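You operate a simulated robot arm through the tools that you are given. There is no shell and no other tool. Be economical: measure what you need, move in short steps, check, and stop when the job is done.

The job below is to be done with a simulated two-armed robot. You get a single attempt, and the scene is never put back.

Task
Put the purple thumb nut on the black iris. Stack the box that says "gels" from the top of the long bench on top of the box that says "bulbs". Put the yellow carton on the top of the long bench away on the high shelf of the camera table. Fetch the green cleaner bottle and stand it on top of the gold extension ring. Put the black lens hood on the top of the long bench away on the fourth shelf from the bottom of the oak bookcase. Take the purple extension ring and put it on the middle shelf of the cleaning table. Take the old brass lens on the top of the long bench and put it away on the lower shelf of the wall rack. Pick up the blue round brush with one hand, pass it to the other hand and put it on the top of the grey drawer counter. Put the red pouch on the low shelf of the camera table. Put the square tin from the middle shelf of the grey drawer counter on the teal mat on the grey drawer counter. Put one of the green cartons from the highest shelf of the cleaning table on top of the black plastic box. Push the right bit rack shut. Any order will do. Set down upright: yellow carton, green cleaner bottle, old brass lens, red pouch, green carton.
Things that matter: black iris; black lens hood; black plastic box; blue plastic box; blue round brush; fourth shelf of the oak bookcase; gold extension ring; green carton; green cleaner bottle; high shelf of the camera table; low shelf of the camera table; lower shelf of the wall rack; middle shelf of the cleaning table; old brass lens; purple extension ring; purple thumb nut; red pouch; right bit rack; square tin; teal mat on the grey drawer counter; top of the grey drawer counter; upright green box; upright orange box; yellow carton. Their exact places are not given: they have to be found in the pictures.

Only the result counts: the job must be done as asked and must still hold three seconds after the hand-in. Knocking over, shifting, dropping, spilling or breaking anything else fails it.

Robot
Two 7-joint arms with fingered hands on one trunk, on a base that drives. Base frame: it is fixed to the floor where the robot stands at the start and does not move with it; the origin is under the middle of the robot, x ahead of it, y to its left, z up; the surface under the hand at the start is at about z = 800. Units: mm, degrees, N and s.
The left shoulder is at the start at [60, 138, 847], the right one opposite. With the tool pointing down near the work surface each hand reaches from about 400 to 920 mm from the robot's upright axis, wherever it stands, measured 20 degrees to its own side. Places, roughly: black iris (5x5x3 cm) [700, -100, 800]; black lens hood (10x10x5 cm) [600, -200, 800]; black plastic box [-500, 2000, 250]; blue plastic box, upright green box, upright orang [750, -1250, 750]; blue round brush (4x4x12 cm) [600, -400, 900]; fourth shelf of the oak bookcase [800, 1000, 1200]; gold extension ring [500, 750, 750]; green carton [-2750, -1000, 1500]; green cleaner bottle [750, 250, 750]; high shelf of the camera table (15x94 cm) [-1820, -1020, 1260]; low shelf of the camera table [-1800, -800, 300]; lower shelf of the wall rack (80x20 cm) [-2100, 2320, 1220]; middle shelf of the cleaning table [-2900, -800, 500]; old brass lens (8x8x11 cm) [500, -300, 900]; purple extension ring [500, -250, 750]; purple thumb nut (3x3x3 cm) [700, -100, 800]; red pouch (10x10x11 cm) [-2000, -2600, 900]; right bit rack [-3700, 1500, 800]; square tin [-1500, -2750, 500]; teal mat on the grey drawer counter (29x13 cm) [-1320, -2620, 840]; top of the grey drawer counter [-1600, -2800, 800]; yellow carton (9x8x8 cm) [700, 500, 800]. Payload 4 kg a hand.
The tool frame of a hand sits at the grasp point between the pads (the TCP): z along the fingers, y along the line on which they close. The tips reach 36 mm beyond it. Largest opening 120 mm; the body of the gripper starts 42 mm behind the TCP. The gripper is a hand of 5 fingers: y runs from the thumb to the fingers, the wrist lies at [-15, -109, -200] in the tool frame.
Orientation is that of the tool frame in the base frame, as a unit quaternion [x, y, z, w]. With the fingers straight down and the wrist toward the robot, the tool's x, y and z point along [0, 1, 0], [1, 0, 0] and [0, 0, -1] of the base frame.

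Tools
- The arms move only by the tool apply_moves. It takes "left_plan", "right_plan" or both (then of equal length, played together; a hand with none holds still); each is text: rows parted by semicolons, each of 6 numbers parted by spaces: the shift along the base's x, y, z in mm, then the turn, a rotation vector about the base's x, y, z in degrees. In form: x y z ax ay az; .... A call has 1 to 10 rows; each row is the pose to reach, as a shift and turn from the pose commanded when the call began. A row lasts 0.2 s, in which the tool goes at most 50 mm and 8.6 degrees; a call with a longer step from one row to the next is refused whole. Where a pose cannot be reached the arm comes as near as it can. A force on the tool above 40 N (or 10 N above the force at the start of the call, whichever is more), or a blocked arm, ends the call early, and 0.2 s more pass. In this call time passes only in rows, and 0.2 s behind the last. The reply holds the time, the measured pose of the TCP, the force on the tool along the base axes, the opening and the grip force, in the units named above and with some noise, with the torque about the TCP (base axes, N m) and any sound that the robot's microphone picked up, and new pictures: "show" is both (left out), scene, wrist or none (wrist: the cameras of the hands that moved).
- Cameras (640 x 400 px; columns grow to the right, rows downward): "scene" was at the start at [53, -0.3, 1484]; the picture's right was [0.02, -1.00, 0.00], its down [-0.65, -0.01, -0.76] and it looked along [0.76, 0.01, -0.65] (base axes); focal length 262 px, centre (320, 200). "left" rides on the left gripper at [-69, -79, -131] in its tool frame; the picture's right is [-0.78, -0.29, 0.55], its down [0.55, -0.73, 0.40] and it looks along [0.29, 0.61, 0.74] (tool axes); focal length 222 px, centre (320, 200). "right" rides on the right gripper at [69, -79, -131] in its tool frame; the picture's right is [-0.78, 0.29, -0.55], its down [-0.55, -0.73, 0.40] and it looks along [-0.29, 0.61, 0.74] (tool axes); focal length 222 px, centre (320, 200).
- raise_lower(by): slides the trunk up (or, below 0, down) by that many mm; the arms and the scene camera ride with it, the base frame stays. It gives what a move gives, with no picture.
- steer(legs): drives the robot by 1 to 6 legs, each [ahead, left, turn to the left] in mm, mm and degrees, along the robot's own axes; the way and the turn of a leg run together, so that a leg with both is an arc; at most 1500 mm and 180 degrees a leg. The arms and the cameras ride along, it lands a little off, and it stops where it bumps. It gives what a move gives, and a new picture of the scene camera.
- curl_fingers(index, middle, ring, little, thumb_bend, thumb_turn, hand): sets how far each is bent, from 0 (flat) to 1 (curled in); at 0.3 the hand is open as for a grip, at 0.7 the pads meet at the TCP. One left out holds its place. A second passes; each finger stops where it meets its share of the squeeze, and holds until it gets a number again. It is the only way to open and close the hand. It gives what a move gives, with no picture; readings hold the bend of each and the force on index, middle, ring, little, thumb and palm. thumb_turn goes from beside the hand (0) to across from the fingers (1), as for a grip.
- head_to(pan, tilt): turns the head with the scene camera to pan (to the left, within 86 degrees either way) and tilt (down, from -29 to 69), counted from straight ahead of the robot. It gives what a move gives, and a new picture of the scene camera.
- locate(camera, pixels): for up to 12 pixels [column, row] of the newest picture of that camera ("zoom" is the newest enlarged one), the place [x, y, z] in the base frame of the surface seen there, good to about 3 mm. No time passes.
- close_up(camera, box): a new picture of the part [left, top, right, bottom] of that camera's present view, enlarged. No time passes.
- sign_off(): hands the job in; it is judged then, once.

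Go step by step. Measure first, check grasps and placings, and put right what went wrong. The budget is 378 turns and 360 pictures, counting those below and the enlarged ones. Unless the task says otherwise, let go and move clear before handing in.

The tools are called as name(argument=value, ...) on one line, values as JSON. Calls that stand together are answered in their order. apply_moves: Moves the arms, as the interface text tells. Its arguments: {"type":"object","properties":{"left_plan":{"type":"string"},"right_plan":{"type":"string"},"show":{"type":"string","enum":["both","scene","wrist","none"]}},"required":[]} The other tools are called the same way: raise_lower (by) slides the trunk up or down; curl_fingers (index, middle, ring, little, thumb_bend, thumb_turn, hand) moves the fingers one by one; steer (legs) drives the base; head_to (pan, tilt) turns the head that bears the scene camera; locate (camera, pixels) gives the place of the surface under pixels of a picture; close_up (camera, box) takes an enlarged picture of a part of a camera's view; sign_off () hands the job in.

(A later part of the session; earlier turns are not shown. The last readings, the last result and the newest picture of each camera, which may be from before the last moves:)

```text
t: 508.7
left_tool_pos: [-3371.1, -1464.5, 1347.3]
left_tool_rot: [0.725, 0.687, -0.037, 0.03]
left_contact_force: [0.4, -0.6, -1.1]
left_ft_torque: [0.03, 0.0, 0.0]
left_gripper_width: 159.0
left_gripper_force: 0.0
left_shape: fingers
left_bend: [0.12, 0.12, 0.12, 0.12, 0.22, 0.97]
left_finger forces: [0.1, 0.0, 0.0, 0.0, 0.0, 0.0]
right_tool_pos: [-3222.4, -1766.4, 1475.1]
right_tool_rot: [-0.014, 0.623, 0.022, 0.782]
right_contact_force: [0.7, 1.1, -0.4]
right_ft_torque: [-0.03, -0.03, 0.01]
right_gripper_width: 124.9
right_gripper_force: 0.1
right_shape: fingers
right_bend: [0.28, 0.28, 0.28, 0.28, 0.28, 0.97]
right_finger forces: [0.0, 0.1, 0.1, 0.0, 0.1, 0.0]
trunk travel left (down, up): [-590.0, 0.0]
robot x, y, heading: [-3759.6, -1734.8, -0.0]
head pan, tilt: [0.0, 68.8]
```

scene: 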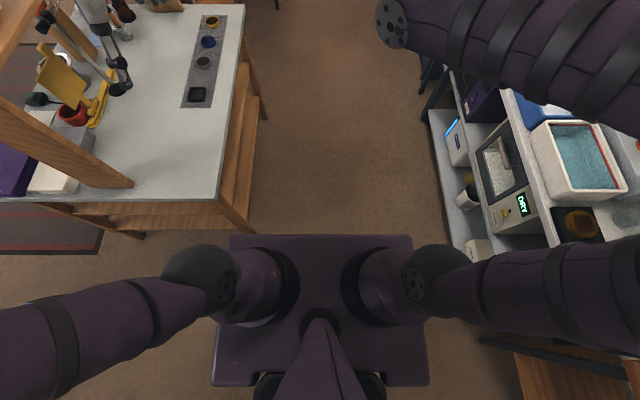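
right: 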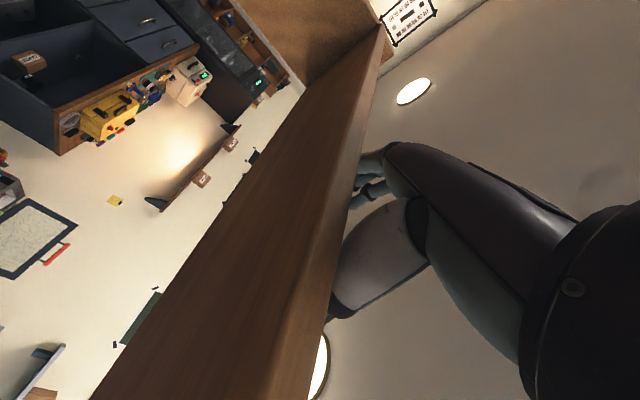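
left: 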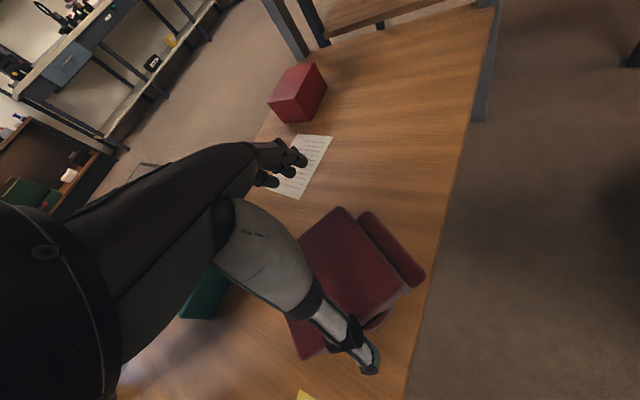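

The green carton is on the floor right ahead of the base, about (-3380,-1750). Back up a little to see it.

steer(legs=[[-230, 20, 0]])

head_to(pan=0, tilt=60)

```text
t: 510.5
left_tool_pos: [-3603.0, -1442.6, 1348.2]
left_tool_rot: [0.725, 0.687, -0.037, 0.029]
left_contact_force: [-0.6, -0.4, -0.4]
left_ft_torque: [-0.03, -0.05, 0.01]
left_gripper_width: 159.0
left_gripper_force: 0.0
left_shape: fingers
left_bend: [0.12, 0.12, 0.12, 0.12, 0.22, 0.97]
left_finger forces: [0.0, 0.0, 0.0, 0.0, 0.0, 0.0]
right_tool_pos: [-3454.9, -1745.1, 1474.1]
right_tool_rot: [-0.015, 0.622, 0.023, 0.782]
right_contact_force: [0.3, -0.9, -0.1]
right_ft_torque: [0.03, 0.04, 0.0]
right_gripper_width: 124.9
right_gripper_force: 0.0
right_shape: fingers
right_bend: [0.28, 0.28, 0.28, 0.28, 0.28, 0.97]
right_finger forces: [0.1, 0.1, 0.1, 0.0, 0.0, 0.0]
trunk travel left (down, up): [-590.0, 0.0]
robot x, y, heading: [-3990.0, -1719.0, 0.3]
head pan, tilt: [0.0, 68.8]
```

scene: 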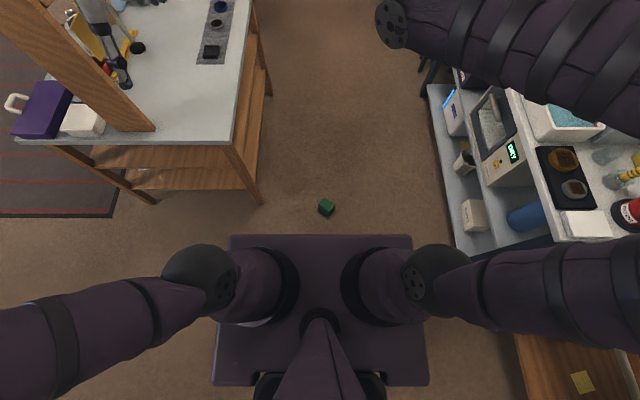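

```text
t: 511.2
left_tool_pos: [-3601.4, -1443.0, 1346.9]
left_tool_rot: [0.724, 0.688, -0.037, 0.03]
left_contact_force: [0.1, 0.3, -0.1]
left_ft_torque: [0.0, 0.01, -0.03]
left_gripper_width: 158.9
left_gripper_force: 0.1
left_shape: fingers
left_bend: [0.12, 0.12, 0.12, 0.12, 0.22, 0.97]
left_finger forces: [0.0, 0.0, 0.0, 0.0, 0.0, 0.1]
right_tool_pos: [-3453.1, -1745.6, 1474.0]
right_tool_rot: [-0.015, 0.622, 0.024, 0.782]
right_contact_force: [-0.9, 0.0, -0.4]
right_ft_torque: [0.02, 0.03, 0.01]
right_gripper_width: 125.0
right_gripper_force: 0.1
right_shape: fingers
right_bend: [0.28, 0.28, 0.28, 0.28, 0.28, 0.97]
right_finger forces: [0.0, 0.0, 0.1, 0.0, 0.0, 0.1]
trunk travel left (down, up): [-590.0, 0.0]
robot x, y, heading: [-3990.3, -1722.3, 0.1]
head pan, tilt: [0.0, 60.0]
```

scene: 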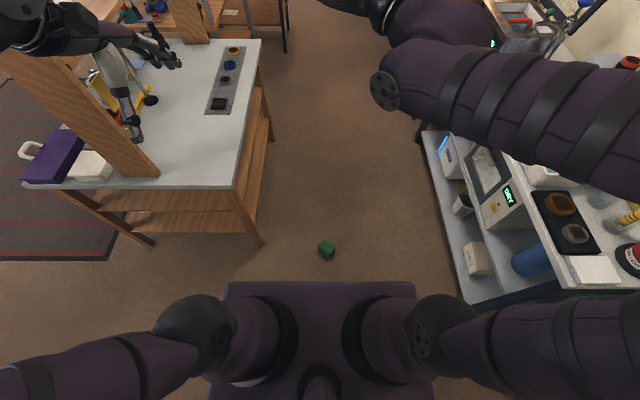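

close_up(camera="scene", box=[295, 225, 360, 270])

locate(camera="zoom", pixels=[[310, 170], [345, 165], [290, 200], [370, 230], [330, 250], [300, 245], [350, 200], [320, 200]])

```text
8.89 times, centred on (328, 248) of scene
```

zoom: 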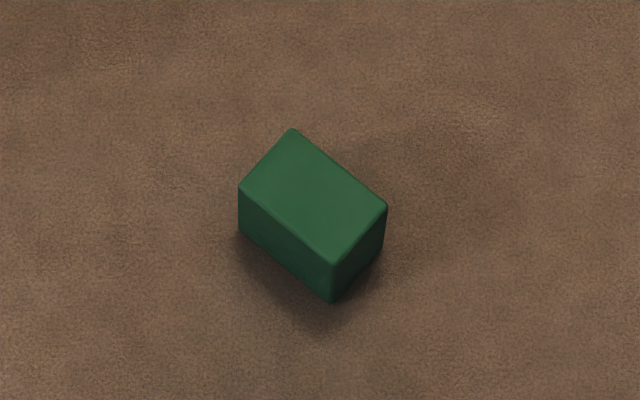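

```text
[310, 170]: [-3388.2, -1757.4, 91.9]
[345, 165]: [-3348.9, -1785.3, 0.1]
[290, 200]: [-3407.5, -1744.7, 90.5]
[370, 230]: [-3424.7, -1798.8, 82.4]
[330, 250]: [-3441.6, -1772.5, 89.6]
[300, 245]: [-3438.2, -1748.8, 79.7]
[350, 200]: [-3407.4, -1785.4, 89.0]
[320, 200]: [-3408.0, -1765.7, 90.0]
```

The carton stands on a narrow face (top 87×57, height 90), long axis at ~51°; no label on visible faces. I'll take it top-down with the left hand: turn the base -20° first and lower the trunk.

steer(legs=[[0, 0, -20]])

raise_lower(by=-400)

raise_lower(by=-188)

curl_fingers(hand="left", index=0.3, middle=0.3, ring=0.3, little=0.3, thumb_bend=0.3, thumb_turn=1)

```text
t: 512.6
left_tool_pos: [-3531.2, -1592.4, 1347.4]
left_tool_rot: [0.833, 0.552, -0.041, 0.022]
left_contact_force: [0.4, 0.0, 0.6]
left_ft_torque: [-0.04, 0.02, -0.02]
left_gripper_width: 158.9
left_gripper_force: 0.1
left_shape: fingers
left_bend: [0.12, 0.12, 0.12, 0.12, 0.22, 0.97]
left_finger forces: [0.0, 0.1, 0.0, 0.0, 0.0, 0.1]
right_tool_pos: [-3496.0, -1928.3, 1474.7]
right_tool_rot: [0.093, 0.616, -0.114, 0.774]
right_contact_force: [0.8, 0.1, 0.2]
right_ft_torque: [0.03, -0.01, 0.0]
right_gripper_width: 125.0
right_gripper_force: 0.1
right_shape: fingers
right_bend: [0.28, 0.28, 0.28, 0.28, 0.28, 0.97]
right_finger forces: [0.0, 0.1, 0.0, 0.1, 0.0, 0.1]
trunk travel left (down, up): [-590.0, 0.0]
robot x, y, heading: [-3988.3, -1717.4, -20.1]
head pan, tilt: [0.0, 60.0]
```

scene: 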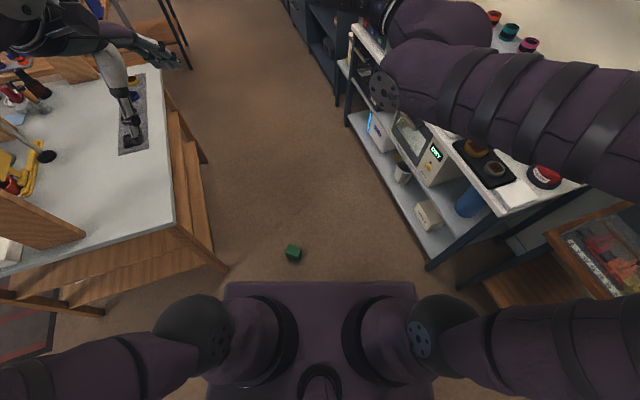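

```text
t: 516.5
left_tool_pos: [-3531.8, -1591.7, 947.7]
left_tool_rot: [0.833, 0.552, -0.042, 0.021]
left_contact_force: [-0.1, 0.9, 0.4]
left_ft_torque: [-0.02, -0.01, -0.03]
left_gripper_width: 159.1
left_gripper_force: 0.2
left_shape: fingers
left_bend: [0.12, 0.12, 0.12, 0.12, 0.22, 0.97]
left_finger forces: [0.1, 0.0, 0.0, 0.0, 0.0, 0.1]
right_tool_pos: [-3495.6, -1927.6, 1074.9]
right_tool_rot: [0.093, 0.616, -0.113, 0.774]
right_contact_force: [0.6, -0.8, -0.4]
right_ft_torque: [0.02, 0.04, 0.03]
right_gripper_width: 125.1
right_gripper_force: 0.1
right_shape: fingers
right_bend: [0.28, 0.28, 0.28, 0.28, 0.28, 0.97]
right_finger forces: [0.1, 0.0, 0.1, 0.0, 0.0, 0.0]
trunk travel left (down, up): [-190.0, 400.0]
robot x, y, heading: [-3991.5, -1717.5, -19.7]
head pan, tilt: [0.0, 60.0]
```

```text
t: 518.5
left_tool_pos: [-3530.3, -1592.5, 759.4]
left_tool_rot: [0.833, 0.551, -0.042, 0.022]
left_contact_force: [0.2, 0.1, -0.8]
left_ft_torque: [-0.01, 0.02, -0.01]
left_gripper_width: 158.8
left_gripper_force: 0.0
left_shape: fingers
left_bend: [0.12, 0.12, 0.12, 0.12, 0.22, 0.97]
left_finger forces: [0.0, 0.1, 0.0, 0.0, 0.1, 0.0]
right_tool_pos: [-3494.8, -1927.5, 886.7]
right_tool_rot: [0.093, 0.616, -0.113, 0.774]
right_contact_force: [-0.9, -0.3, 1.2]
right_ft_torque: [-0.05, 0.0, -0.01]
right_gripper_width: 125.0
right_gripper_force: 0.1
right_shape: fingers
right_bend: [0.28, 0.28, 0.28, 0.28, 0.28, 0.97]
right_finger forces: [0.1, 0.1, 0.1, 0.1, 0.1, 0.1]
trunk travel left (down, up): [-2.0, 588.0]
robot x, y, heading: [-3986.3, -1717.1, -19.9]
head pan, tilt: [0.0, 60.0]
```

```text
t: 519.5
left_tool_pos: [-3531.0, -1592.6, 760.1]
left_tool_rot: [0.833, 0.552, -0.041, 0.022]
left_contact_force: [0.8, -0.7, 0.2]
left_ft_torque: [-0.01, -0.01, -0.04]
left_gripper_width: 119.9
left_gripper_force: 0.1
left_shape: fingers
left_bend: [0.3, 0.3, 0.3, 0.3, 0.3, 0.97]
left_finger forces: [0.0, 0.0, 0.0, 0.0, 0.0, 0.1]
right_tool_pos: [-3494.7, -1927.0, 886.2]
right_tool_rot: [0.093, 0.615, -0.112, 0.775]
right_contact_force: [0.8, 0.7, -0.5]
right_ft_torque: [0.0, -0.02, 0.0]
right_gripper_width: 124.8
right_gripper_force: 0.0
right_shape: fingers
right_bend: [0.28, 0.28, 0.28, 0.28, 0.28, 0.97]
right_finger forces: [0.0, 0.1, 0.1, 0.1, 0.1, 0.1]
trunk travel left (down, up): [-2.0, 588.0]
robot x, y, heading: [-3992.4, -1713.8, -19.9]
head pan, tilt: [0.0, 60.0]
```

apply_moves(left_plan="13 -17 -44 1 -1 -4; 26 -34 -88 2 -1.5 -8; 39 -51 -132 3 -2 -12; 52 -68 -176 4 -2.3 -16; 65 -85 -220 4.7 -2.6 -20; 78 -102 -264 4.7 -2.6 -20; 91 -119 -308 4.7 -2.6 -20; 104 -136 -352 4.7 -2.6 -20; 117 -153 -396 4.7 -2.6 -20; 130 -170 -440 4.7 -2.6 -20", show="wrist")

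locate(camera="left", pixels=[[365, 345], [315, 190], [360, 270], [380, 290], [350, 250], [390, 260]])

```text
t: 521.7
left_tool_pos: [-3401.6, -1761.2, 317.0]
left_tool_rot: [0.917, 0.399, -0.002, -0.006]
left_contact_force: [-0.3, 0.1, -0.6]
left_ft_torque: [0.0, 0.04, 0.01]
left_gripper_width: 119.4
left_gripper_force: 0.1
left_shape: fingers
left_bend: [0.3, 0.3, 0.3, 0.3, 0.3, 0.97]
left_finger forces: [0.0, 0.0, 0.0, 0.1, 0.0, 0.0]
right_tool_pos: [-3493.9, -1927.8, 887.4]
right_tool_rot: [0.092, 0.616, -0.112, 0.774]
right_contact_force: [-0.1, 0.7, 1.3]
right_ft_torque: [0.0, 0.04, 0.02]
right_gripper_width: 125.1
right_gripper_force: 0.1
right_shape: fingers
right_bend: [0.28, 0.28, 0.28, 0.28, 0.28, 0.97]
right_finger forces: [0.1, 0.0, 0.1, 0.0, 0.0, 0.0]
trunk travel left (down, up): [-2.0, 588.0]
robot x, y, heading: [-3992.4, -1712.9, -20.0]
head pan, tilt: [0.0, 60.0]
```

left: 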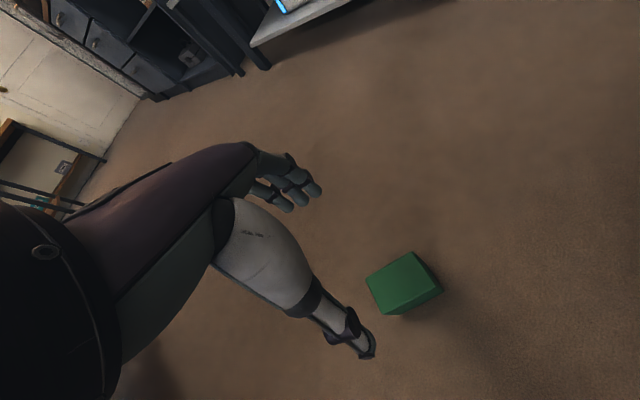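

```text
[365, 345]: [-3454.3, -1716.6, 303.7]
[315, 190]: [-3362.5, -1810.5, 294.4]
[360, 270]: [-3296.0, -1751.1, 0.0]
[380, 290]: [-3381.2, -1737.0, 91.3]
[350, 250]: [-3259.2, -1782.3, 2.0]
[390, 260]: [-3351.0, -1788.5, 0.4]
```

locate(camera="left", pixels=[[402, 278], [370, 280], [411, 256], [433, 287], [388, 302], [375, 300], [410, 305]])

```text
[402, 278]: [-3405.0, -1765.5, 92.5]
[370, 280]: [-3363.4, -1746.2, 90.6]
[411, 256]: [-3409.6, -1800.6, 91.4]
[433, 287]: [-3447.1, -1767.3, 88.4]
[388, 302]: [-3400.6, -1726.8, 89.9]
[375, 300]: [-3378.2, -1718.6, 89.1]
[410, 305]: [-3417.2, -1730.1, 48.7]
```

Carton centre (-3405,-1757), short axis matches the hand's closing direction. Lower to z 62 and grip.

apply_moves(left_plan="0 2 -44 0 0 0; 0 2 -88 0 0 0; 0 2 -132 0 0 0; 0 2 -176 0 0 0; 0 2 -220 0 0 0; 0 2 -255 0 0 0", show="none")

```text
t: 523.1
left_tool_pos: [-3402.8, -1763.2, 59.3]
left_tool_rot: [0.917, 0.4, -0.005, -0.006]
left_contact_force: [-0.5, 0.5, 0.0]
left_ft_torque: [-0.02, -0.01, -0.02]
left_gripper_width: 119.3
left_gripper_force: 1.0
left_shape: fingers
left_bend: [0.3, 0.3, 0.3, 0.3, 0.3, 0.97]
left_finger forces: [0.0, 0.1, 0.0, 0.0, 0.4, 0.0]
right_tool_pos: [-3493.7, -1928.8, 887.1]
right_tool_rot: [0.092, 0.616, -0.112, 0.774]
right_contact_force: [0.0, -0.3, 0.8]
right_ft_torque: [0.0, 0.03, 0.01]
right_gripper_width: 124.8
right_gripper_force: 0.1
right_shape: fingers
right_bend: [0.28, 0.28, 0.28, 0.28, 0.28, 0.97]
right_finger forces: [0.0, 0.0, 0.1, 0.0, 0.1, 0.0]
trunk travel left (down, up): [-2.0, 588.0]
robot x, y, heading: [-3986.4, -1718.7, -20.0]
head pan, tilt: [0.0, 60.0]
```

curl_fingers(hand="left", index=0.66, middle=0.66, ring=0.66, little=0.66, thumb_bend=0.64)

apply_moves(left_plan="0 0 30 0 0 0; 0 0 75 0 0 0; 0 0 120 0 0 0; 0 0 165 0 0 0; 0 0 210 0 0 0; 0 0 255 0 0 0; 0 0 300 0 0 0", show="wrist")

```text
t: 524.1
left_tool_pos: [-3401.8, -1763.9, 60.8]
left_tool_rot: [0.917, 0.398, -0.004, -0.006]
left_contact_force: [1.7, -1.2, 2.8]
left_ft_torque: [-0.01, -0.25, -0.08]
left_gripper_width: 55.7
left_gripper_force: 30.2
left_shape: fingers
left_bend: [0.58, 0.59, 0.6, 0.62, 0.55, 0.99]
left_finger forces: [8.9, 8.1, 6.9, 6.2, 31.3, 0.0]
right_tool_pos: [-3495.0, -1926.3, 886.0]
right_tool_rot: [0.093, 0.615, -0.113, 0.774]
right_contact_force: [1.0, 0.3, -0.5]
right_ft_torque: [-0.02, 0.01, 0.0]
right_gripper_width: 124.8
right_gripper_force: 0.1
right_shape: fingers
right_bend: [0.28, 0.28, 0.28, 0.28, 0.28, 0.97]
right_finger forces: [0.1, 0.1, 0.1, 0.0, 0.0, 0.0]
trunk travel left (down, up): [-2.0, 588.0]
robot x, y, heading: [-3990.0, -1713.7, -19.8]
head pan, tilt: [0.0, 60.0]
```

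```text
t: 525.7
left_tool_pos: [-3399.4, -1756.5, 365.6]
left_tool_rot: [0.917, 0.399, -0.005, -0.007]
left_contact_force: [0.3, 0.6, -1.5]
left_ft_torque: [-0.02, 0.0, 0.0]
left_gripper_width: 55.5
left_gripper_force: 27.9
left_shape: fingers
left_bend: [0.58, 0.6, 0.6, 0.63, 0.55, 0.99]
left_finger forces: [8.9, 7.2, 5.8, 5.0, 29.4, 0.1]
right_tool_pos: [-3494.9, -1927.8, 885.8]
right_tool_rot: [0.092, 0.616, -0.113, 0.774]
right_contact_force: [0.4, 0.7, 0.2]
right_ft_torque: [-0.03, -0.04, 0.0]
right_gripper_width: 124.9
right_gripper_force: 0.2
right_shape: fingers
right_bend: [0.28, 0.28, 0.28, 0.28, 0.28, 0.97]
right_finger forces: [0.0, 0.0, 0.0, 0.0, 0.0, 0.1]
trunk travel left (down, up): [-2.0, 588.0]
robot x, y, heading: [-3989.5, -1717.1, -19.9]
head pan, tilt: [0.0, 60.0]
```

left: 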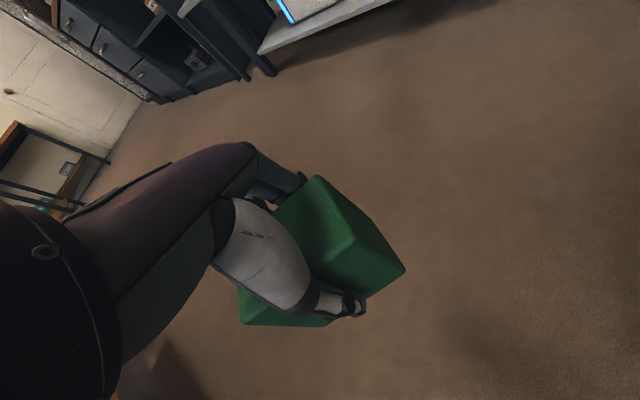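

The carton is in hand, but its label (on the finger side) must show which way is up. I'll set it down with that face turned toward me: rotate the hand -67° and move left.

apply_moves(left_plan="-3 18 0 0 0 -8.4; -6 36 0 0 0 -16.8; -9 54 0 0 0 -25.2; -12 72 0 0 0 -33.6; -15 90 0 0 0 -42; -18 108 0 0 0 -50.4; -20 126 0 0 0 -58.8; -22 142 0 0 0 -67", show="none")

```text
t: 527.5
left_tool_pos: [-3423.0, -1618.9, 367.3]
left_tool_rot: [0.985, -0.174, 0.0, -0.007]
left_contact_force: [0.7, 0.1, -0.4]
left_ft_torque: [-0.01, 0.0, 0.01]
left_gripper_width: 55.3
left_gripper_force: 27.7
left_shape: fingers
left_bend: [0.58, 0.6, 0.61, 0.63, 0.55, 0.99]
left_finger forces: [8.7, 7.2, 5.6, 5.0, 28.7, 0.0]
right_tool_pos: [-3494.8, -1927.3, 886.7]
right_tool_rot: [0.093, 0.616, -0.112, 0.774]
right_contact_force: [-0.1, -0.3, 0.5]
right_ft_torque: [0.0, 0.04, 0.0]
right_gripper_width: 124.9
right_gripper_force: 0.0
right_shape: fingers
right_bend: [0.28, 0.28, 0.28, 0.28, 0.28, 0.97]
right_finger forces: [0.0, 0.0, 0.0, 0.0, 0.1, 0.0]
trunk travel left (down, up): [-2.0, 588.0]
robot x, y, heading: [-3992.2, -1716.4, -19.9]
head pan, tilt: [0.0, 60.0]
```

head_to(pan=28, tilt=45)

close_up(camera="scene", box=[240, 150, 400, 270])

```text
t: 528.5
left_tool_pos: [-3422.4, -1618.4, 366.6]
left_tool_rot: [0.985, -0.173, 0.0, -0.007]
left_contact_force: [1.5, 0.2, -0.6]
left_ft_torque: [-0.01, 0.01, 0.01]
left_gripper_width: 55.3
left_gripper_force: 27.9
left_shape: fingers
left_bend: [0.58, 0.6, 0.61, 0.63, 0.55, 0.99]
left_finger forces: [8.7, 7.2, 5.6, 5.0, 28.8, 0.0]
right_tool_pos: [-3494.8, -1926.8, 886.3]
right_tool_rot: [0.092, 0.616, -0.113, 0.774]
right_contact_force: [0.3, 0.4, 0.3]
right_ft_torque: [-0.02, 0.0, 0.03]
right_gripper_width: 124.9
right_gripper_force: 0.0
right_shape: fingers
right_bend: [0.28, 0.28, 0.28, 0.28, 0.28, 0.97]
right_finger forces: [0.0, 0.0, 0.0, 0.1, 0.0, 0.0]
trunk travel left (down, up): [-2.0, 588.0]
robot x, y, heading: [-3992.6, -1715.6, -19.8]
head pan, tilt: [28.0, 45.0]
```

scene: 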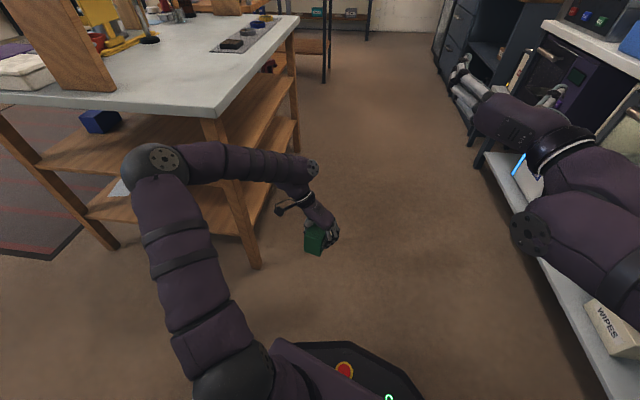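

```text
3.33 times, centred on (320, 210) of scene
```

zoom: 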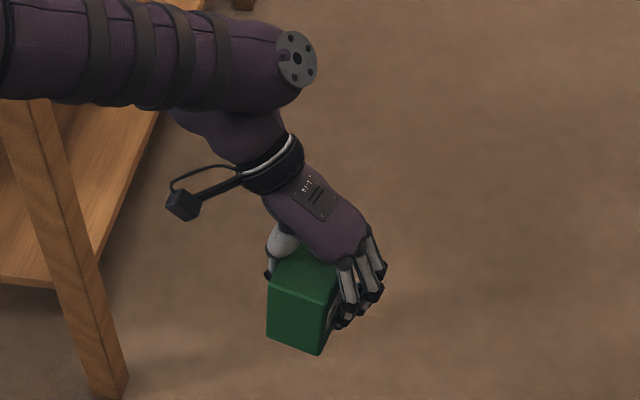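

Set it down on the floor here to read the label.

apply_moves(left_plan="0 0 -45 0 0 0; 0 0 -90 0 0 0; 0 0 -135 0 0 0; 0 0 -180 0 0 0; 0 0 -225 0 0 0; 0 0 -265 0 0 0; 0 0 -295 0 0 0; 0 0 -302 0 0 0; 0 0 -306 0 0 0", show="none")

```text
t: 530.5
left_tool_pos: [-3424.4, -1616.2, 60.4]
left_tool_rot: [0.985, -0.174, 0.001, -0.008]
left_contact_force: [-9.6, 5.4, 23.1]
left_ft_torque: [-0.44, -0.41, -0.03]
left_gripper_width: 55.6
left_gripper_force: 32.4
left_shape: fingers
left_bend: [0.58, 0.6, 0.61, 0.64, 0.56, 0.98]
left_finger forces: [8.2, 7.5, 6.5, 6.0, 37.1, 0.1]
right_tool_pos: [-3495.6, -1927.2, 889.3]
right_tool_rot: [0.092, 0.615, -0.111, 0.775]
right_contact_force: [-0.2, -0.8, 0.4]
right_ft_torque: [0.0, -0.04, 0.01]
right_gripper_width: 124.9
right_gripper_force: 0.1
right_shape: fingers
right_bend: [0.28, 0.28, 0.28, 0.28, 0.28, 0.97]
right_finger forces: [0.0, 0.1, 0.1, 0.0, 0.0, 0.1]
trunk travel left (down, up): [-2.0, 588.0]
robot x, y, heading: [-3993.4, -1713.8, -20.1]
head pan, tilt: [28.0, 45.0]
```

curl_fingers(hand="left", index=0.3, middle=0.3, ring=0.3, little=0.3, thumb_bend=0.3)

apply_moves(left_plan="0 0 40 0 0 0; 0 0 85 0 0 0; 0 0 130 0 0 0; 0 0 175 0 0 0; 0 0 220 0 0 0; 0 20 265 0 0 0; 0 50 300 0 0 0", show="none")

close_up(camera="scene", box=[290, 210, 370, 270])

```text
t: 531.5
left_tool_pos: [-3423.7, -1618.6, 58.7]
left_tool_rot: [0.985, -0.174, 0.0, -0.008]
left_contact_force: [-0.3, 0.2, -0.1]
left_ft_torque: [0.0, -0.02, 0.02]
left_gripper_width: 118.4
left_gripper_force: 0.0
left_shape: fingers
left_bend: [0.3, 0.3, 0.3, 0.3, 0.3, 0.97]
left_finger forces: [0.0, 0.0, 0.0, 0.1, 0.0, 0.0]
right_tool_pos: [-3495.7, -1928.3, 887.0]
right_tool_rot: [0.093, 0.616, -0.113, 0.774]
right_contact_force: [0.8, -0.6, 0.9]
right_ft_torque: [-0.03, 0.01, -0.01]
right_gripper_width: 124.9
right_gripper_force: 0.1
right_shape: fingers
right_bend: [0.28, 0.28, 0.28, 0.28, 0.28, 0.97]
right_finger forces: [0.1, 0.0, 0.1, 0.1, 0.0, 0.0]
trunk travel left (down, up): [-2.0, 588.0]
robot x, y, heading: [-3990.9, -1720.2, -19.9]
head pan, tilt: [28.0, 45.0]
```

```text
t: 533.1
left_tool_pos: [-3424.2, -1566.2, 359.7]
left_tool_rot: [0.985, -0.174, 0.001, -0.007]
left_contact_force: [-0.4, 0.1, 0.0]
left_ft_torque: [0.0, 0.03, -0.01]
left_gripper_width: 118.9
left_gripper_force: 0.0
left_shape: fingers
left_bend: [0.3, 0.3, 0.3, 0.3, 0.3, 0.97]
left_finger forces: [0.1, 0.1, 0.0, 0.0, 0.0, 0.0]
right_tool_pos: [-3495.2, -1927.5, 886.3]
right_tool_rot: [0.093, 0.616, -0.113, 0.774]
right_contact_force: [-0.1, -0.8, 0.6]
right_ft_torque: [0.0, -0.01, 0.02]
right_gripper_width: 124.8
right_gripper_force: 0.1
right_shape: fingers
right_bend: [0.28, 0.28, 0.28, 0.28, 0.28, 0.97]
right_finger forces: [0.0, 0.1, 0.0, 0.0, 0.0, 0.0]
trunk travel left (down, up): [-2.0, 588.0]
robot x, y, heading: [-3989.2, -1719.3, -19.8]
head pan, tilt: [28.0, 45.0]
```

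```text
6.67 times, centred on (330, 240) of scene
```

zoom: 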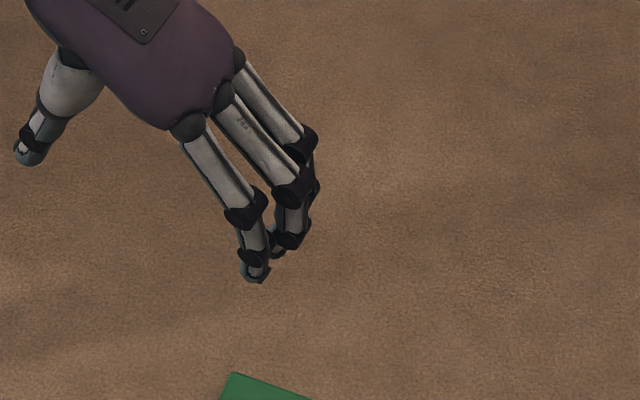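

Carton is just below this crop; zoom there.

close_up(camera="scene", box=[300, 255, 360, 315])

```text
6.67 times, centred on (330, 285) of scene
```

zoom: 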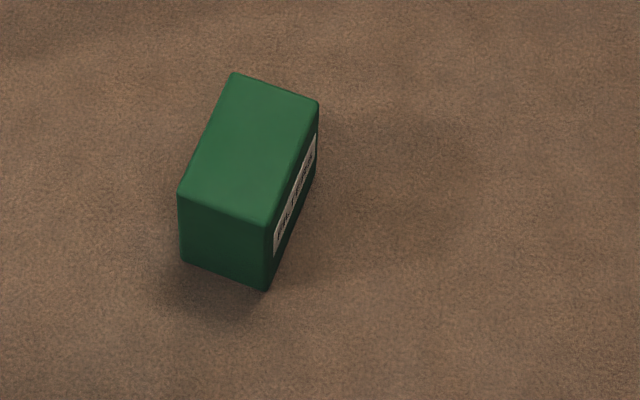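

close_up(camera="scene", box=[318, 266, 334, 284])

```text
16.00 times, centred on (326, 275) of scene
```

zoom: 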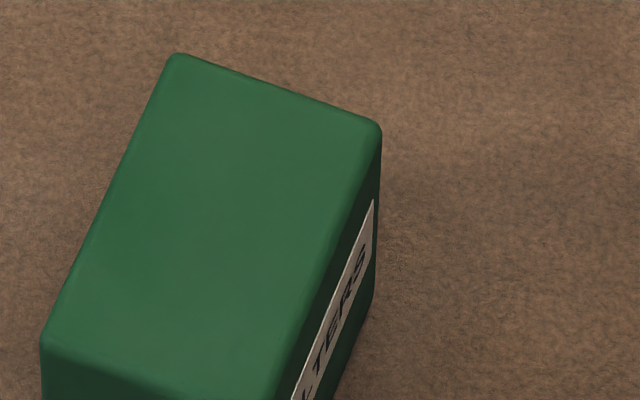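

The text reads "…LTERS" upright, so the carton stands the right way up. Regrasp it.

apply_moves(left_plan="0 -30 -35 0 0 0; 0 -50 -75 0 0 0; 0 -51 -120 0 0 0; 0 -51 -165 0 0 0; 0 -51 -210 0 0 0; 0 -51 -255 0 0 0; 0 -51 -296 0 0 0", show="none")

curl_fingers(hand="left", index=0.66, middle=0.66, ring=0.66, little=0.66, thumb_bend=0.64)

```text
t: 534.7
left_tool_pos: [-3422.8, -1622.7, 63.0]
left_tool_rot: [0.985, -0.173, 0.001, -0.008]
left_contact_force: [-0.3, 0.5, 0.4]
left_ft_torque: [0.01, -0.03, -0.04]
left_gripper_width: 118.6
left_gripper_force: 0.1
left_shape: fingers
left_bend: [0.3, 0.3, 0.3, 0.3, 0.3, 0.97]
left_finger forces: [0.0, 0.0, 0.1, 0.0, 0.0, 0.0]
right_tool_pos: [-3494.5, -1928.8, 886.9]
right_tool_rot: [0.093, 0.615, -0.113, 0.775]
right_contact_force: [-1.0, -0.3, 0.1]
right_ft_torque: [0.0, 0.01, 0.03]
right_gripper_width: 124.8
right_gripper_force: 0.0
right_shape: fingers
right_bend: [0.28, 0.28, 0.28, 0.28, 0.28, 0.97]
right_finger forces: [0.1, 0.0, 0.1, 0.0, 0.1, 0.1]
trunk travel left (down, up): [-2.0, 588.0]
robot x, y, heading: [-3986.8, -1718.2, -19.8]
head pan, tilt: [28.0, 45.0]
```

```text
t: 535.7
left_tool_pos: [-3423.0, -1622.5, 62.6]
left_tool_rot: [0.985, -0.173, 0.0, -0.008]
left_contact_force: [-0.5, -1.1, 0.2]
left_ft_torque: [-0.11, -0.01, -0.03]
left_gripper_width: 55.9
left_gripper_force: 26.0
left_shape: fingers
left_bend: [0.58, 0.6, 0.61, 0.63, 0.54, 0.99]
left_finger forces: [9.0, 7.3, 5.8, 4.3, 26.8, 0.0]
right_tool_pos: [-3493.9, -1927.2, 886.6]
right_tool_rot: [0.094, 0.615, -0.113, 0.774]
right_contact_force: [0.0, 0.3, 0.3]
right_ft_torque: [-0.05, 0.01, 0.0]
right_gripper_width: 124.6
right_gripper_force: 0.0
right_shape: fingers
right_bend: [0.28, 0.28, 0.28, 0.28, 0.28, 0.97]
right_finger forces: [0.0, 0.1, 0.0, 0.0, 0.0, 0.0]
trunk travel left (down, up): [-2.0, 588.0]
robot x, y, heading: [-3991.4, -1719.0, -19.8]
head pan, tilt: [28.0, 45.0]
```

Lift, yaw the hand back and raise the trunk for driving.

apply_moves(left_plan="0 0 30 0 0 0; 0 0 75 0 0 8; 0 0 120 0 0 16; 0 0 165 0 0 24; 0 0 210 0 0 32; 0 0 255 0 0 40; 0 0 300 0 0 48; 0 0 330 0 0 56; 0 0 350 0 0 64; 0 0 350 0 0 72", show="none")

raise_lower(by=400)

```text
t: 537.9
left_tool_pos: [-3422.8, -1618.2, 413.1]
left_tool_rot: [0.899, 0.439, -0.004, -0.006]
left_contact_force: [-0.5, 0.1, -0.7]
left_ft_torque: [-0.05, 0.01, -0.01]
left_gripper_width: 55.9
left_gripper_force: 26.3
left_shape: fingers
left_bend: [0.58, 0.6, 0.61, 0.64, 0.54, 0.99]
left_finger forces: [8.9, 7.1, 5.2, 4.0, 26.3, 0.0]
right_tool_pos: [-3495.0, -1927.2, 885.9]
right_tool_rot: [0.093, 0.615, -0.112, 0.775]
right_contact_force: [-1.0, -0.1, 0.1]
right_ft_torque: [0.06, 0.0, 0.0]
right_gripper_width: 124.9
right_gripper_force: 0.2
right_shape: fingers
right_bend: [0.28, 0.28, 0.28, 0.28, 0.28, 0.97]
right_finger forces: [0.0, 0.1, 0.1, 0.0, 0.1, 0.0]
trunk travel left (down, up): [-2.0, 588.0]
robot x, y, heading: [-3987.7, -1716.6, -20.0]
head pan, tilt: [28.0, 45.0]
```

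```text
t: 541.7
left_tool_pos: [-3422.8, -1617.8, 811.8]
left_tool_rot: [0.898, 0.439, -0.004, -0.007]
left_contact_force: [0.2, 0.1, -1.3]
left_ft_torque: [-0.06, -0.01, -0.01]
left_gripper_width: 56.3
left_gripper_force: 26.0
left_shape: fingers
left_bend: [0.58, 0.6, 0.61, 0.64, 0.54, 0.99]
left_finger forces: [8.9, 7.1, 5.3, 3.9, 26.4, 0.1]
right_tool_pos: [-3494.5, -1927.1, 1287.0]
right_tool_rot: [0.093, 0.616, -0.112, 0.774]
right_contact_force: [0.1, 0.1, -1.4]
right_ft_torque: [0.0, -0.02, 0.04]
right_gripper_width: 124.8
right_gripper_force: 0.1
right_shape: fingers
right_bend: [0.28, 0.28, 0.28, 0.28, 0.28, 0.97]
right_finger forces: [0.0, 0.1, 0.0, 0.0, 0.0, 0.1]
trunk travel left (down, up): [-402.0, 188.0]
robot x, y, heading: [-3987.3, -1720.5, -20.0]
head pan, tilt: [28.0, 45.0]
```

steer(legs=[[0, 0, 110], [0, -220, 0], [1000, 0, 0], [950, 0, 0]])

```text
t: 557.4
left_tool_pos: [-4112.8, 724.2, 812.7]
left_tool_rot: [0.147, 0.989, -0.008, -0.001]
left_contact_force: [0.4, 0.1, -0.9]
left_ft_torque: [0.01, 0.0, 0.01]
left_gripper_width: 55.7
left_gripper_force: 24.5
left_shape: fingers
left_bend: [0.58, 0.6, 0.61, 0.64, 0.54, 0.99]
left_finger forces: [8.6, 6.9, 4.9, 3.8, 24.9, 0.1]
right_tool_pos: [-3799.2, 767.3, 1285.8]
right_tool_rot: [-0.455, 0.425, 0.575, 0.531]
right_contact_force: [-0.4, 0.9, 0.2]
right_ft_torque: [-0.01, -0.04, 0.01]
right_gripper_width: 124.8
right_gripper_force: 0.0
right_shape: fingers
right_bend: [0.28, 0.28, 0.28, 0.28, 0.28, 0.97]
right_finger forces: [0.0, 0.0, 0.1, 0.0, 0.0, 0.0]
trunk travel left (down, up): [-402.0, 188.0]
robot x, y, heading: [-3813.1, 231.5, 91.1]
head pan, tilt: [28.0, 45.0]
```

scene: 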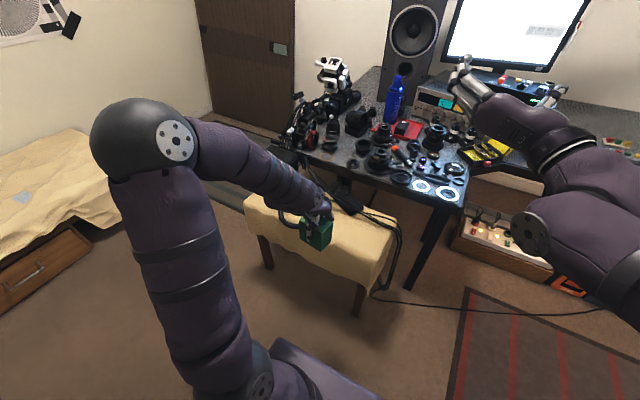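

steer(legs=[[0, 0, -91], [1500, 0, 0], [1500, 0, 0], [250, 0, 0], [0, 0, 90], [600, 0, 0]])

head_to(pan=0, tilt=35)

```text
t: 584.0
left_tool_pos: [-874.2, 1416.8, 811.0]
left_tool_rot: [0.139, 0.99, -0.008, 0.0]
left_contact_force: [0.9, -0.1, -0.9]
left_ft_torque: [0.0, -0.01, -0.01]
left_gripper_width: 55.0
left_gripper_force: 23.4
left_shape: fingers
left_bend: [0.59, 0.6, 0.62, 0.64, 0.54, 0.99]
left_finger forces: [8.3, 6.4, 4.7, 3.5, 23.0, 0.0]
right_tool_pos: [-560.0, 1464.9, 1285.5]
right_tool_rot: [-0.458, 0.421, 0.579, 0.527]
right_contact_force: [0.0, 0.3, -0.6]
right_ft_torque: [0.0, 0.03, -0.02]
right_gripper_width: 124.6
right_gripper_force: 0.1
right_shape: fingers
right_bend: [0.28, 0.28, 0.28, 0.28, 0.28, 0.97]
right_finger forces: [0.0, 0.0, 0.0, 0.0, 0.0, 0.0]
trunk travel left (down, up): [-402.0, 188.0]
robot x, y, heading: [-568.9, 926.2, 92.1]
head pan, tilt: [28.0, 45.0]
```

scene: 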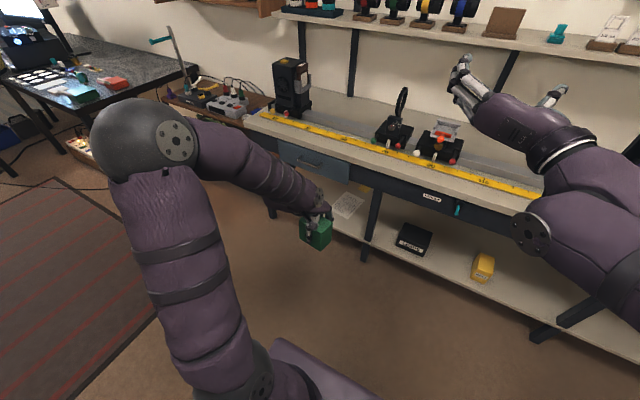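

```text
t: 584.9
left_tool_pos: [-872.8, 1415.2, 811.6]
left_tool_rot: [0.139, 0.99, -0.007, 0.001]
left_contact_force: [0.0, 0.2, -0.3]
left_ft_torque: [-0.04, 0.02, -0.01]
left_gripper_width: 55.1
left_gripper_force: 22.5
left_shape: fingers
left_bend: [0.59, 0.6, 0.62, 0.64, 0.54, 0.99]
left_finger forces: [8.2, 6.4, 4.5, 3.4, 23.0, 0.0]
right_tool_pos: [-560.2, 1463.0, 1286.9]
right_tool_rot: [-0.459, 0.422, 0.579, 0.526]
right_contact_force: [0.1, 0.6, 0.7]
right_ft_torque: [-0.01, 0.02, 0.04]
right_gripper_width: 124.9
right_gripper_force: 0.1
right_shape: fingers
right_bend: [0.28, 0.28, 0.28, 0.28, 0.28, 0.97]
right_finger forces: [0.0, 0.0, 0.1, 0.1, 0.0, 0.0]
trunk travel left (down, up): [-402.0, 188.0]
robot x, y, heading: [-570.4, 923.4, 91.9]
head pan, tilt: [0.0, 35.0]
```

scene: 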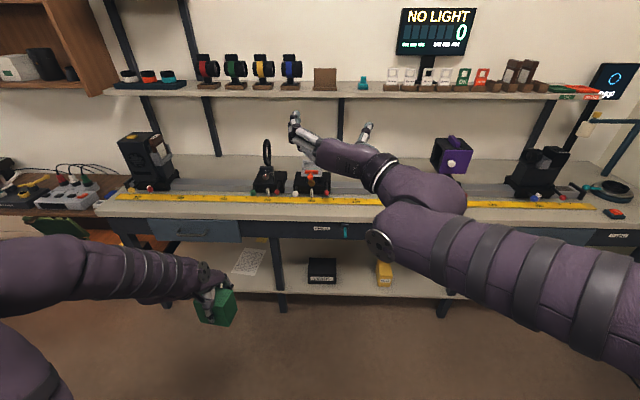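

close_up(camera="scene", box=[290, 245, 360, 300])

locate(camera="zoom", pixels=[[245, 130], [400, 130], [240, 195], [410, 195], [320, 160], [250, 250], [400, 245], [320, 300], [320, 340], [320, 70]])

```text
7.27 times, centred on (325, 272) of scene
```

zoom: 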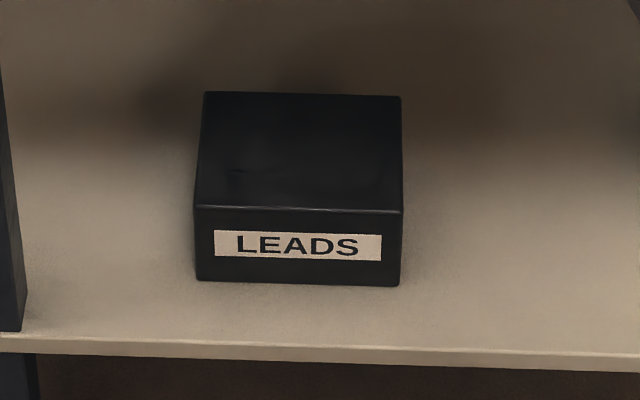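

```text
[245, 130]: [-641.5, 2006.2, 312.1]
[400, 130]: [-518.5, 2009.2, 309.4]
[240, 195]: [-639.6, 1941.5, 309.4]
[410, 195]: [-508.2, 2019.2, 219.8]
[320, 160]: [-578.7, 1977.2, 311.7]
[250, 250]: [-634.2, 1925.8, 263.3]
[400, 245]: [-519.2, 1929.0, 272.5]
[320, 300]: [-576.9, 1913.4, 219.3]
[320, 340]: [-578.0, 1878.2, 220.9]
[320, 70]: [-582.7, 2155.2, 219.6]
```

locate(camera="scene", pixels=[[190, 240], [320, 236], [320, 240], [300, 243], [275, 250], [440, 300], [250, 260], [385, 275]])

```text
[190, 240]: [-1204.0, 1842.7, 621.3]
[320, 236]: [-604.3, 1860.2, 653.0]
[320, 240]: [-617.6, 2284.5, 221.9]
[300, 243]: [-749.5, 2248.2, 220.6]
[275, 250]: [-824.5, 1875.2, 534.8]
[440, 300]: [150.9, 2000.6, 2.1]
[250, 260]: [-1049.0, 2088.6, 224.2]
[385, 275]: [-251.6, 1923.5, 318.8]
```

Black box "LEADS": top z 311, x -673…-517, y 1928…2058; apron bottom z≈645. First fold the pitched right hand down and back so it clears the bench.

apply_moves(right_plan="10 -12 0 -8.5 0 0; 20 -24 0 -17 0 0; 30 -36 0 -25.5 0 0; 40 -48 0 -34 0 0; 50 -60 0 -42.5 0 0; 60 -72 0 -51 0 0; 70 -84 0 -59.5 0 0; 80 -96 0 -68 0 0; 90 -108 0 -76.5 0 0; 100 -120 0 -85 0 0", left_plan="0 0 0 0 0 2; 0 0 0 0 0 4; 0 0 0 0 0 6; 0 0 0 0 0 8; 0 0 0 0 0 10; 0 0 0 0 0 12; 0 0 0 0 0 14; 0 0 0 0 0 16; 0 0 0 0 0 16; 0 0 0 0 0 16", show="none")

```text
t: 587.1
left_tool_pos: [-874.0, 1416.1, 811.0]
left_tool_rot: [0.0, 1.0, -0.008, 0.001]
left_contact_force: [0.1, -0.4, -1.0]
left_ft_torque: [0.0, 0.01, -0.01]
left_gripper_width: 55.2
left_gripper_force: 22.9
left_shape: fingers
left_bend: [0.59, 0.6, 0.62, 0.64, 0.54, 0.99]
left_finger forces: [8.2, 6.4, 4.6, 3.4, 22.9, 0.1]
right_tool_pos: [-460.1, 1345.2, 1286.7]
right_tool_rot: [-0.695, 0.701, 0.141, 0.077]
right_contact_force: [0.5, -0.2, 0.3]
right_ft_torque: [-0.01, -0.02, 0.0]
right_gripper_width: 124.8
right_gripper_force: 0.1
right_shape: fingers
right_bend: [0.28, 0.28, 0.28, 0.28, 0.28, 0.97]
right_finger forces: [0.0, 0.0, 0.0, 0.0, 0.0, 0.0]
trunk travel left (down, up): [-402.0, 188.0]
robot x, y, heading: [-567.8, 927.1, 91.9]
head pan, tilt: [0.0, 35.0]
```

raise_lower(by=-400)

apply_moves(right_plan="10 -15 40 0 0 0; 20 -30 80 0 0 0; 30 -45 120 0 0 0; 40 -50 150 0 0 0", show="none")

```text
t: 591.0
left_tool_pos: [-873.4, 1415.7, 412.2]
left_tool_rot: [0.0, 1.0, -0.007, 0.001]
left_contact_force: [0.0, 0.0, 0.0]
left_ft_torque: [-0.01, -0.03, -0.01]
left_gripper_width: 55.1
left_gripper_force: 22.5
left_shape: fingers
left_bend: [0.59, 0.6, 0.62, 0.64, 0.54, 0.99]
left_finger forces: [8.2, 6.4, 4.6, 3.4, 23.0, 0.0]
right_tool_pos: [-460.4, 1344.6, 886.2]
right_tool_rot: [-0.694, 0.702, 0.142, 0.078]
right_contact_force: [0.2, 0.3, 0.3]
right_ft_torque: [0.02, 0.02, -0.01]
right_gripper_width: 124.7
right_gripper_force: 0.1
right_shape: fingers
right_bend: [0.28, 0.28, 0.28, 0.28, 0.28, 0.97]
right_finger forces: [0.0, 0.0, 0.0, 0.0, 0.0, 0.0]
trunk travel left (down, up): [-2.0, 588.0]
robot x, y, heading: [-569.3, 927.6, 92.0]
head pan, tilt: [0.0, 35.0]
```

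```text
t: 592.0
left_tool_pos: [-873.1, 1415.6, 410.9]
left_tool_rot: [0.0, 1.0, -0.009, 0.001]
left_contact_force: [-0.3, 0.2, -0.9]
left_ft_torque: [-0.03, -0.01, 0.01]
left_gripper_width: 55.3
left_gripper_force: 22.8
left_shape: fingers
left_bend: [0.59, 0.6, 0.62, 0.64, 0.54, 0.99]
left_finger forces: [8.3, 6.4, 4.6, 3.4, 23.1, 0.0]
right_tool_pos: [-423.1, 1294.6, 1035.2]
right_tool_rot: [-0.695, 0.701, 0.141, 0.08]
right_contact_force: [0.7, 0.4, 0.5]
right_ft_torque: [0.03, 0.04, 0.0]
right_gripper_width: 124.8
right_gripper_force: 0.0
right_shape: fingers
right_bend: [0.28, 0.28, 0.28, 0.28, 0.28, 0.97]
right_finger forces: [0.0, 0.0, 0.1, 0.0, 0.1, 0.0]
trunk travel left (down, up): [-2.0, 588.0]
robot x, y, heading: [-570.9, 923.8, 92.2]
head pan, tilt: [0.0, 35.0]
```

steer(legs=[[0, -150, -2], [330, 0, 0]])

apply_moves(left_plan="25 0 0 0 0 0; 50 0 0 0 0 0; 75 0 0 0 0 0; 100 0 0 0 0 0; 118 0 0 0 0 0", show="wrist")

locate(camera="left", pixels=[[350, 230], [390, 260], [320, 200], [365, 300], [300, 320], [400, 150], [430, 200]])

```text
t: 595.0
left_tool_pos: [-706.0, 1742.1, 412.6]
left_tool_rot: [0.018, 1.0, -0.007, 0.001]
left_contact_force: [0.8, -1.4, -1.2]
left_ft_torque: [0.01, -0.04, 0.01]
left_gripper_width: 55.1
left_gripper_force: 22.6
left_shape: fingers
left_bend: [0.59, 0.6, 0.62, 0.64, 0.54, 0.99]
left_finger forces: [8.1, 6.4, 4.7, 3.5, 23.1, 0.1]
right_tool_pos: [-261.0, 1606.5, 1035.5]
right_tool_rot: [-0.682, 0.713, 0.141, 0.082]
right_contact_force: [-0.9, -0.5, -0.6]
right_ft_torque: [0.0, 0.02, 0.02]
right_gripper_width: 125.1
right_gripper_force: 0.0
right_shape: fingers
right_bend: [0.28, 0.28, 0.28, 0.28, 0.28, 0.97]
right_finger forces: [0.0, 0.1, 0.0, 0.0, 0.0, 0.0]
trunk travel left (down, up): [-2.0, 588.0]
robot x, y, heading: [-417.5, 1242.9, 90.1]
head pan, tilt: [0.0, 35.0]
```

scene: 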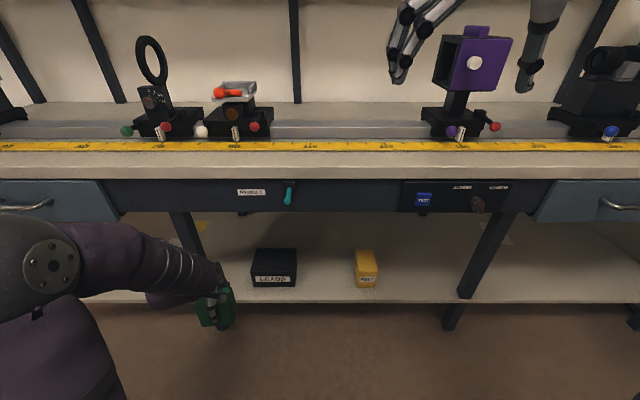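

```text
t: 596.2
left_tool_pos: [-586.4, 1745.2, 412.2]
left_tool_rot: [0.017, 1.0, -0.008, 0.002]
left_contact_force: [-0.1, -0.3, -0.7]
left_ft_torque: [0.02, 0.01, 0.02]
left_gripper_width: 55.4
left_gripper_force: 22.6
left_shape: fingers
left_bend: [0.59, 0.6, 0.62, 0.64, 0.54, 0.99]
left_finger forces: [8.1, 6.4, 4.6, 3.4, 23.0, 0.0]
right_tool_pos: [-261.9, 1606.7, 1035.2]
right_tool_rot: [-0.682, 0.713, 0.141, 0.081]
right_contact_force: [-0.1, -0.7, -0.4]
right_ft_torque: [-0.03, 0.01, 0.02]
right_gripper_width: 124.8
right_gripper_force: 0.0
right_shape: fingers
right_bend: [0.28, 0.28, 0.28, 0.28, 0.28, 0.97]
right_finger forces: [0.1, 0.0, 0.0, 0.0, 0.1, 0.1]
trunk travel left (down, up): [-2.0, 588.0]
robot x, y, heading: [-416.3, 1242.4, 90.2]
head pan, tilt: [0.0, 35.0]
```

left: 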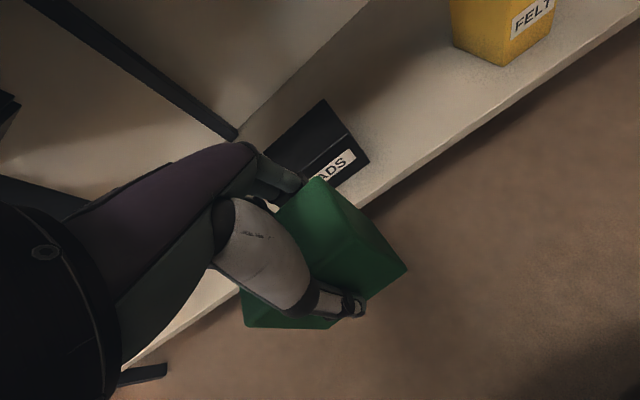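

```text
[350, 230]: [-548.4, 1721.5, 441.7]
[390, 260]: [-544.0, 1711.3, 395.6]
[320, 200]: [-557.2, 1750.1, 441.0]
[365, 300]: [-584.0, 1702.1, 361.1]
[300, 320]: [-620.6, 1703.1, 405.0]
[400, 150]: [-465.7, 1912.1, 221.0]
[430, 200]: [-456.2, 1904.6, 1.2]
```

Carton centre ≈(-588,1732), bottom 352. Lower 24 so the wrist clears the apron, then move in.

apply_moves(left_plan="-3 0 -12 0 0 0; -7 0 -24 0 0 0", show="none")

steer(legs=[[110, 0, 0]])

```text
t: 596.8
left_tool_pos: [-595.4, 1743.1, 387.4]
left_tool_rot: [0.019, 1.0, -0.008, 0.001]
left_contact_force: [-0.5, -0.9, -1.7]
left_ft_torque: [0.0, -0.02, -0.01]
left_gripper_width: 55.2
left_gripper_force: 22.3
left_shape: fingers
left_bend: [0.59, 0.6, 0.62, 0.64, 0.54, 0.99]
left_finger forces: [8.2, 6.4, 4.6, 3.3, 23.0, 0.0]
right_tool_pos: [-260.9, 1605.9, 1036.3]
right_tool_rot: [-0.681, 0.714, 0.14, 0.082]
right_contact_force: [0.8, 0.4, 0.1]
right_ft_torque: [0.03, 0.0, -0.01]
right_gripper_width: 124.8
right_gripper_force: 0.1
right_shape: fingers
right_bend: [0.28, 0.28, 0.28, 0.28, 0.28, 0.97]
right_finger forces: [0.0, 0.1, 0.1, 0.0, 0.0, 0.0]
trunk travel left (down, up): [-2.0, 588.0]
robot x, y, heading: [-422.5, 1241.2, 90.1]
head pan, tilt: [0.0, 35.0]
```

```text
t: 598.0
left_tool_pos: [-594.4, 1852.6, 387.7]
left_tool_rot: [0.019, 1.0, -0.008, 0.0]
left_contact_force: [0.5, -0.3, -0.7]
left_ft_torque: [0.0, -0.03, 0.02]
left_gripper_width: 55.2
left_gripper_force: 22.8
left_shape: fingers
left_bend: [0.59, 0.6, 0.62, 0.64, 0.54, 0.99]
left_finger forces: [8.2, 6.5, 4.6, 3.4, 23.1, 0.1]
right_tool_pos: [-260.2, 1716.7, 1035.1]
right_tool_rot: [-0.681, 0.714, 0.141, 0.081]
right_contact_force: [-0.6, -0.5, 0.4]
right_ft_torque: [0.0, 0.0, 0.03]
right_gripper_width: 124.9
right_gripper_force: 0.1
right_shape: fingers
right_bend: [0.28, 0.28, 0.28, 0.28, 0.28, 0.97]
right_finger forces: [0.0, 0.0, 0.0, 0.0, 0.0, 0.0]
trunk travel left (down, up): [-2.0, 588.0]
robot x, y, heading: [-421.0, 1353.2, 89.7]
head pan, tilt: [0.0, 35.0]
```

scene: 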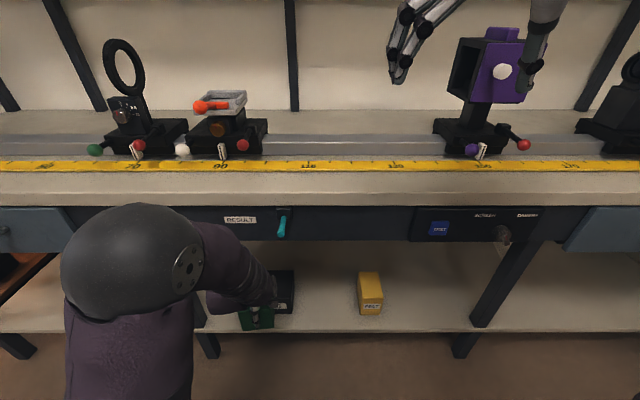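

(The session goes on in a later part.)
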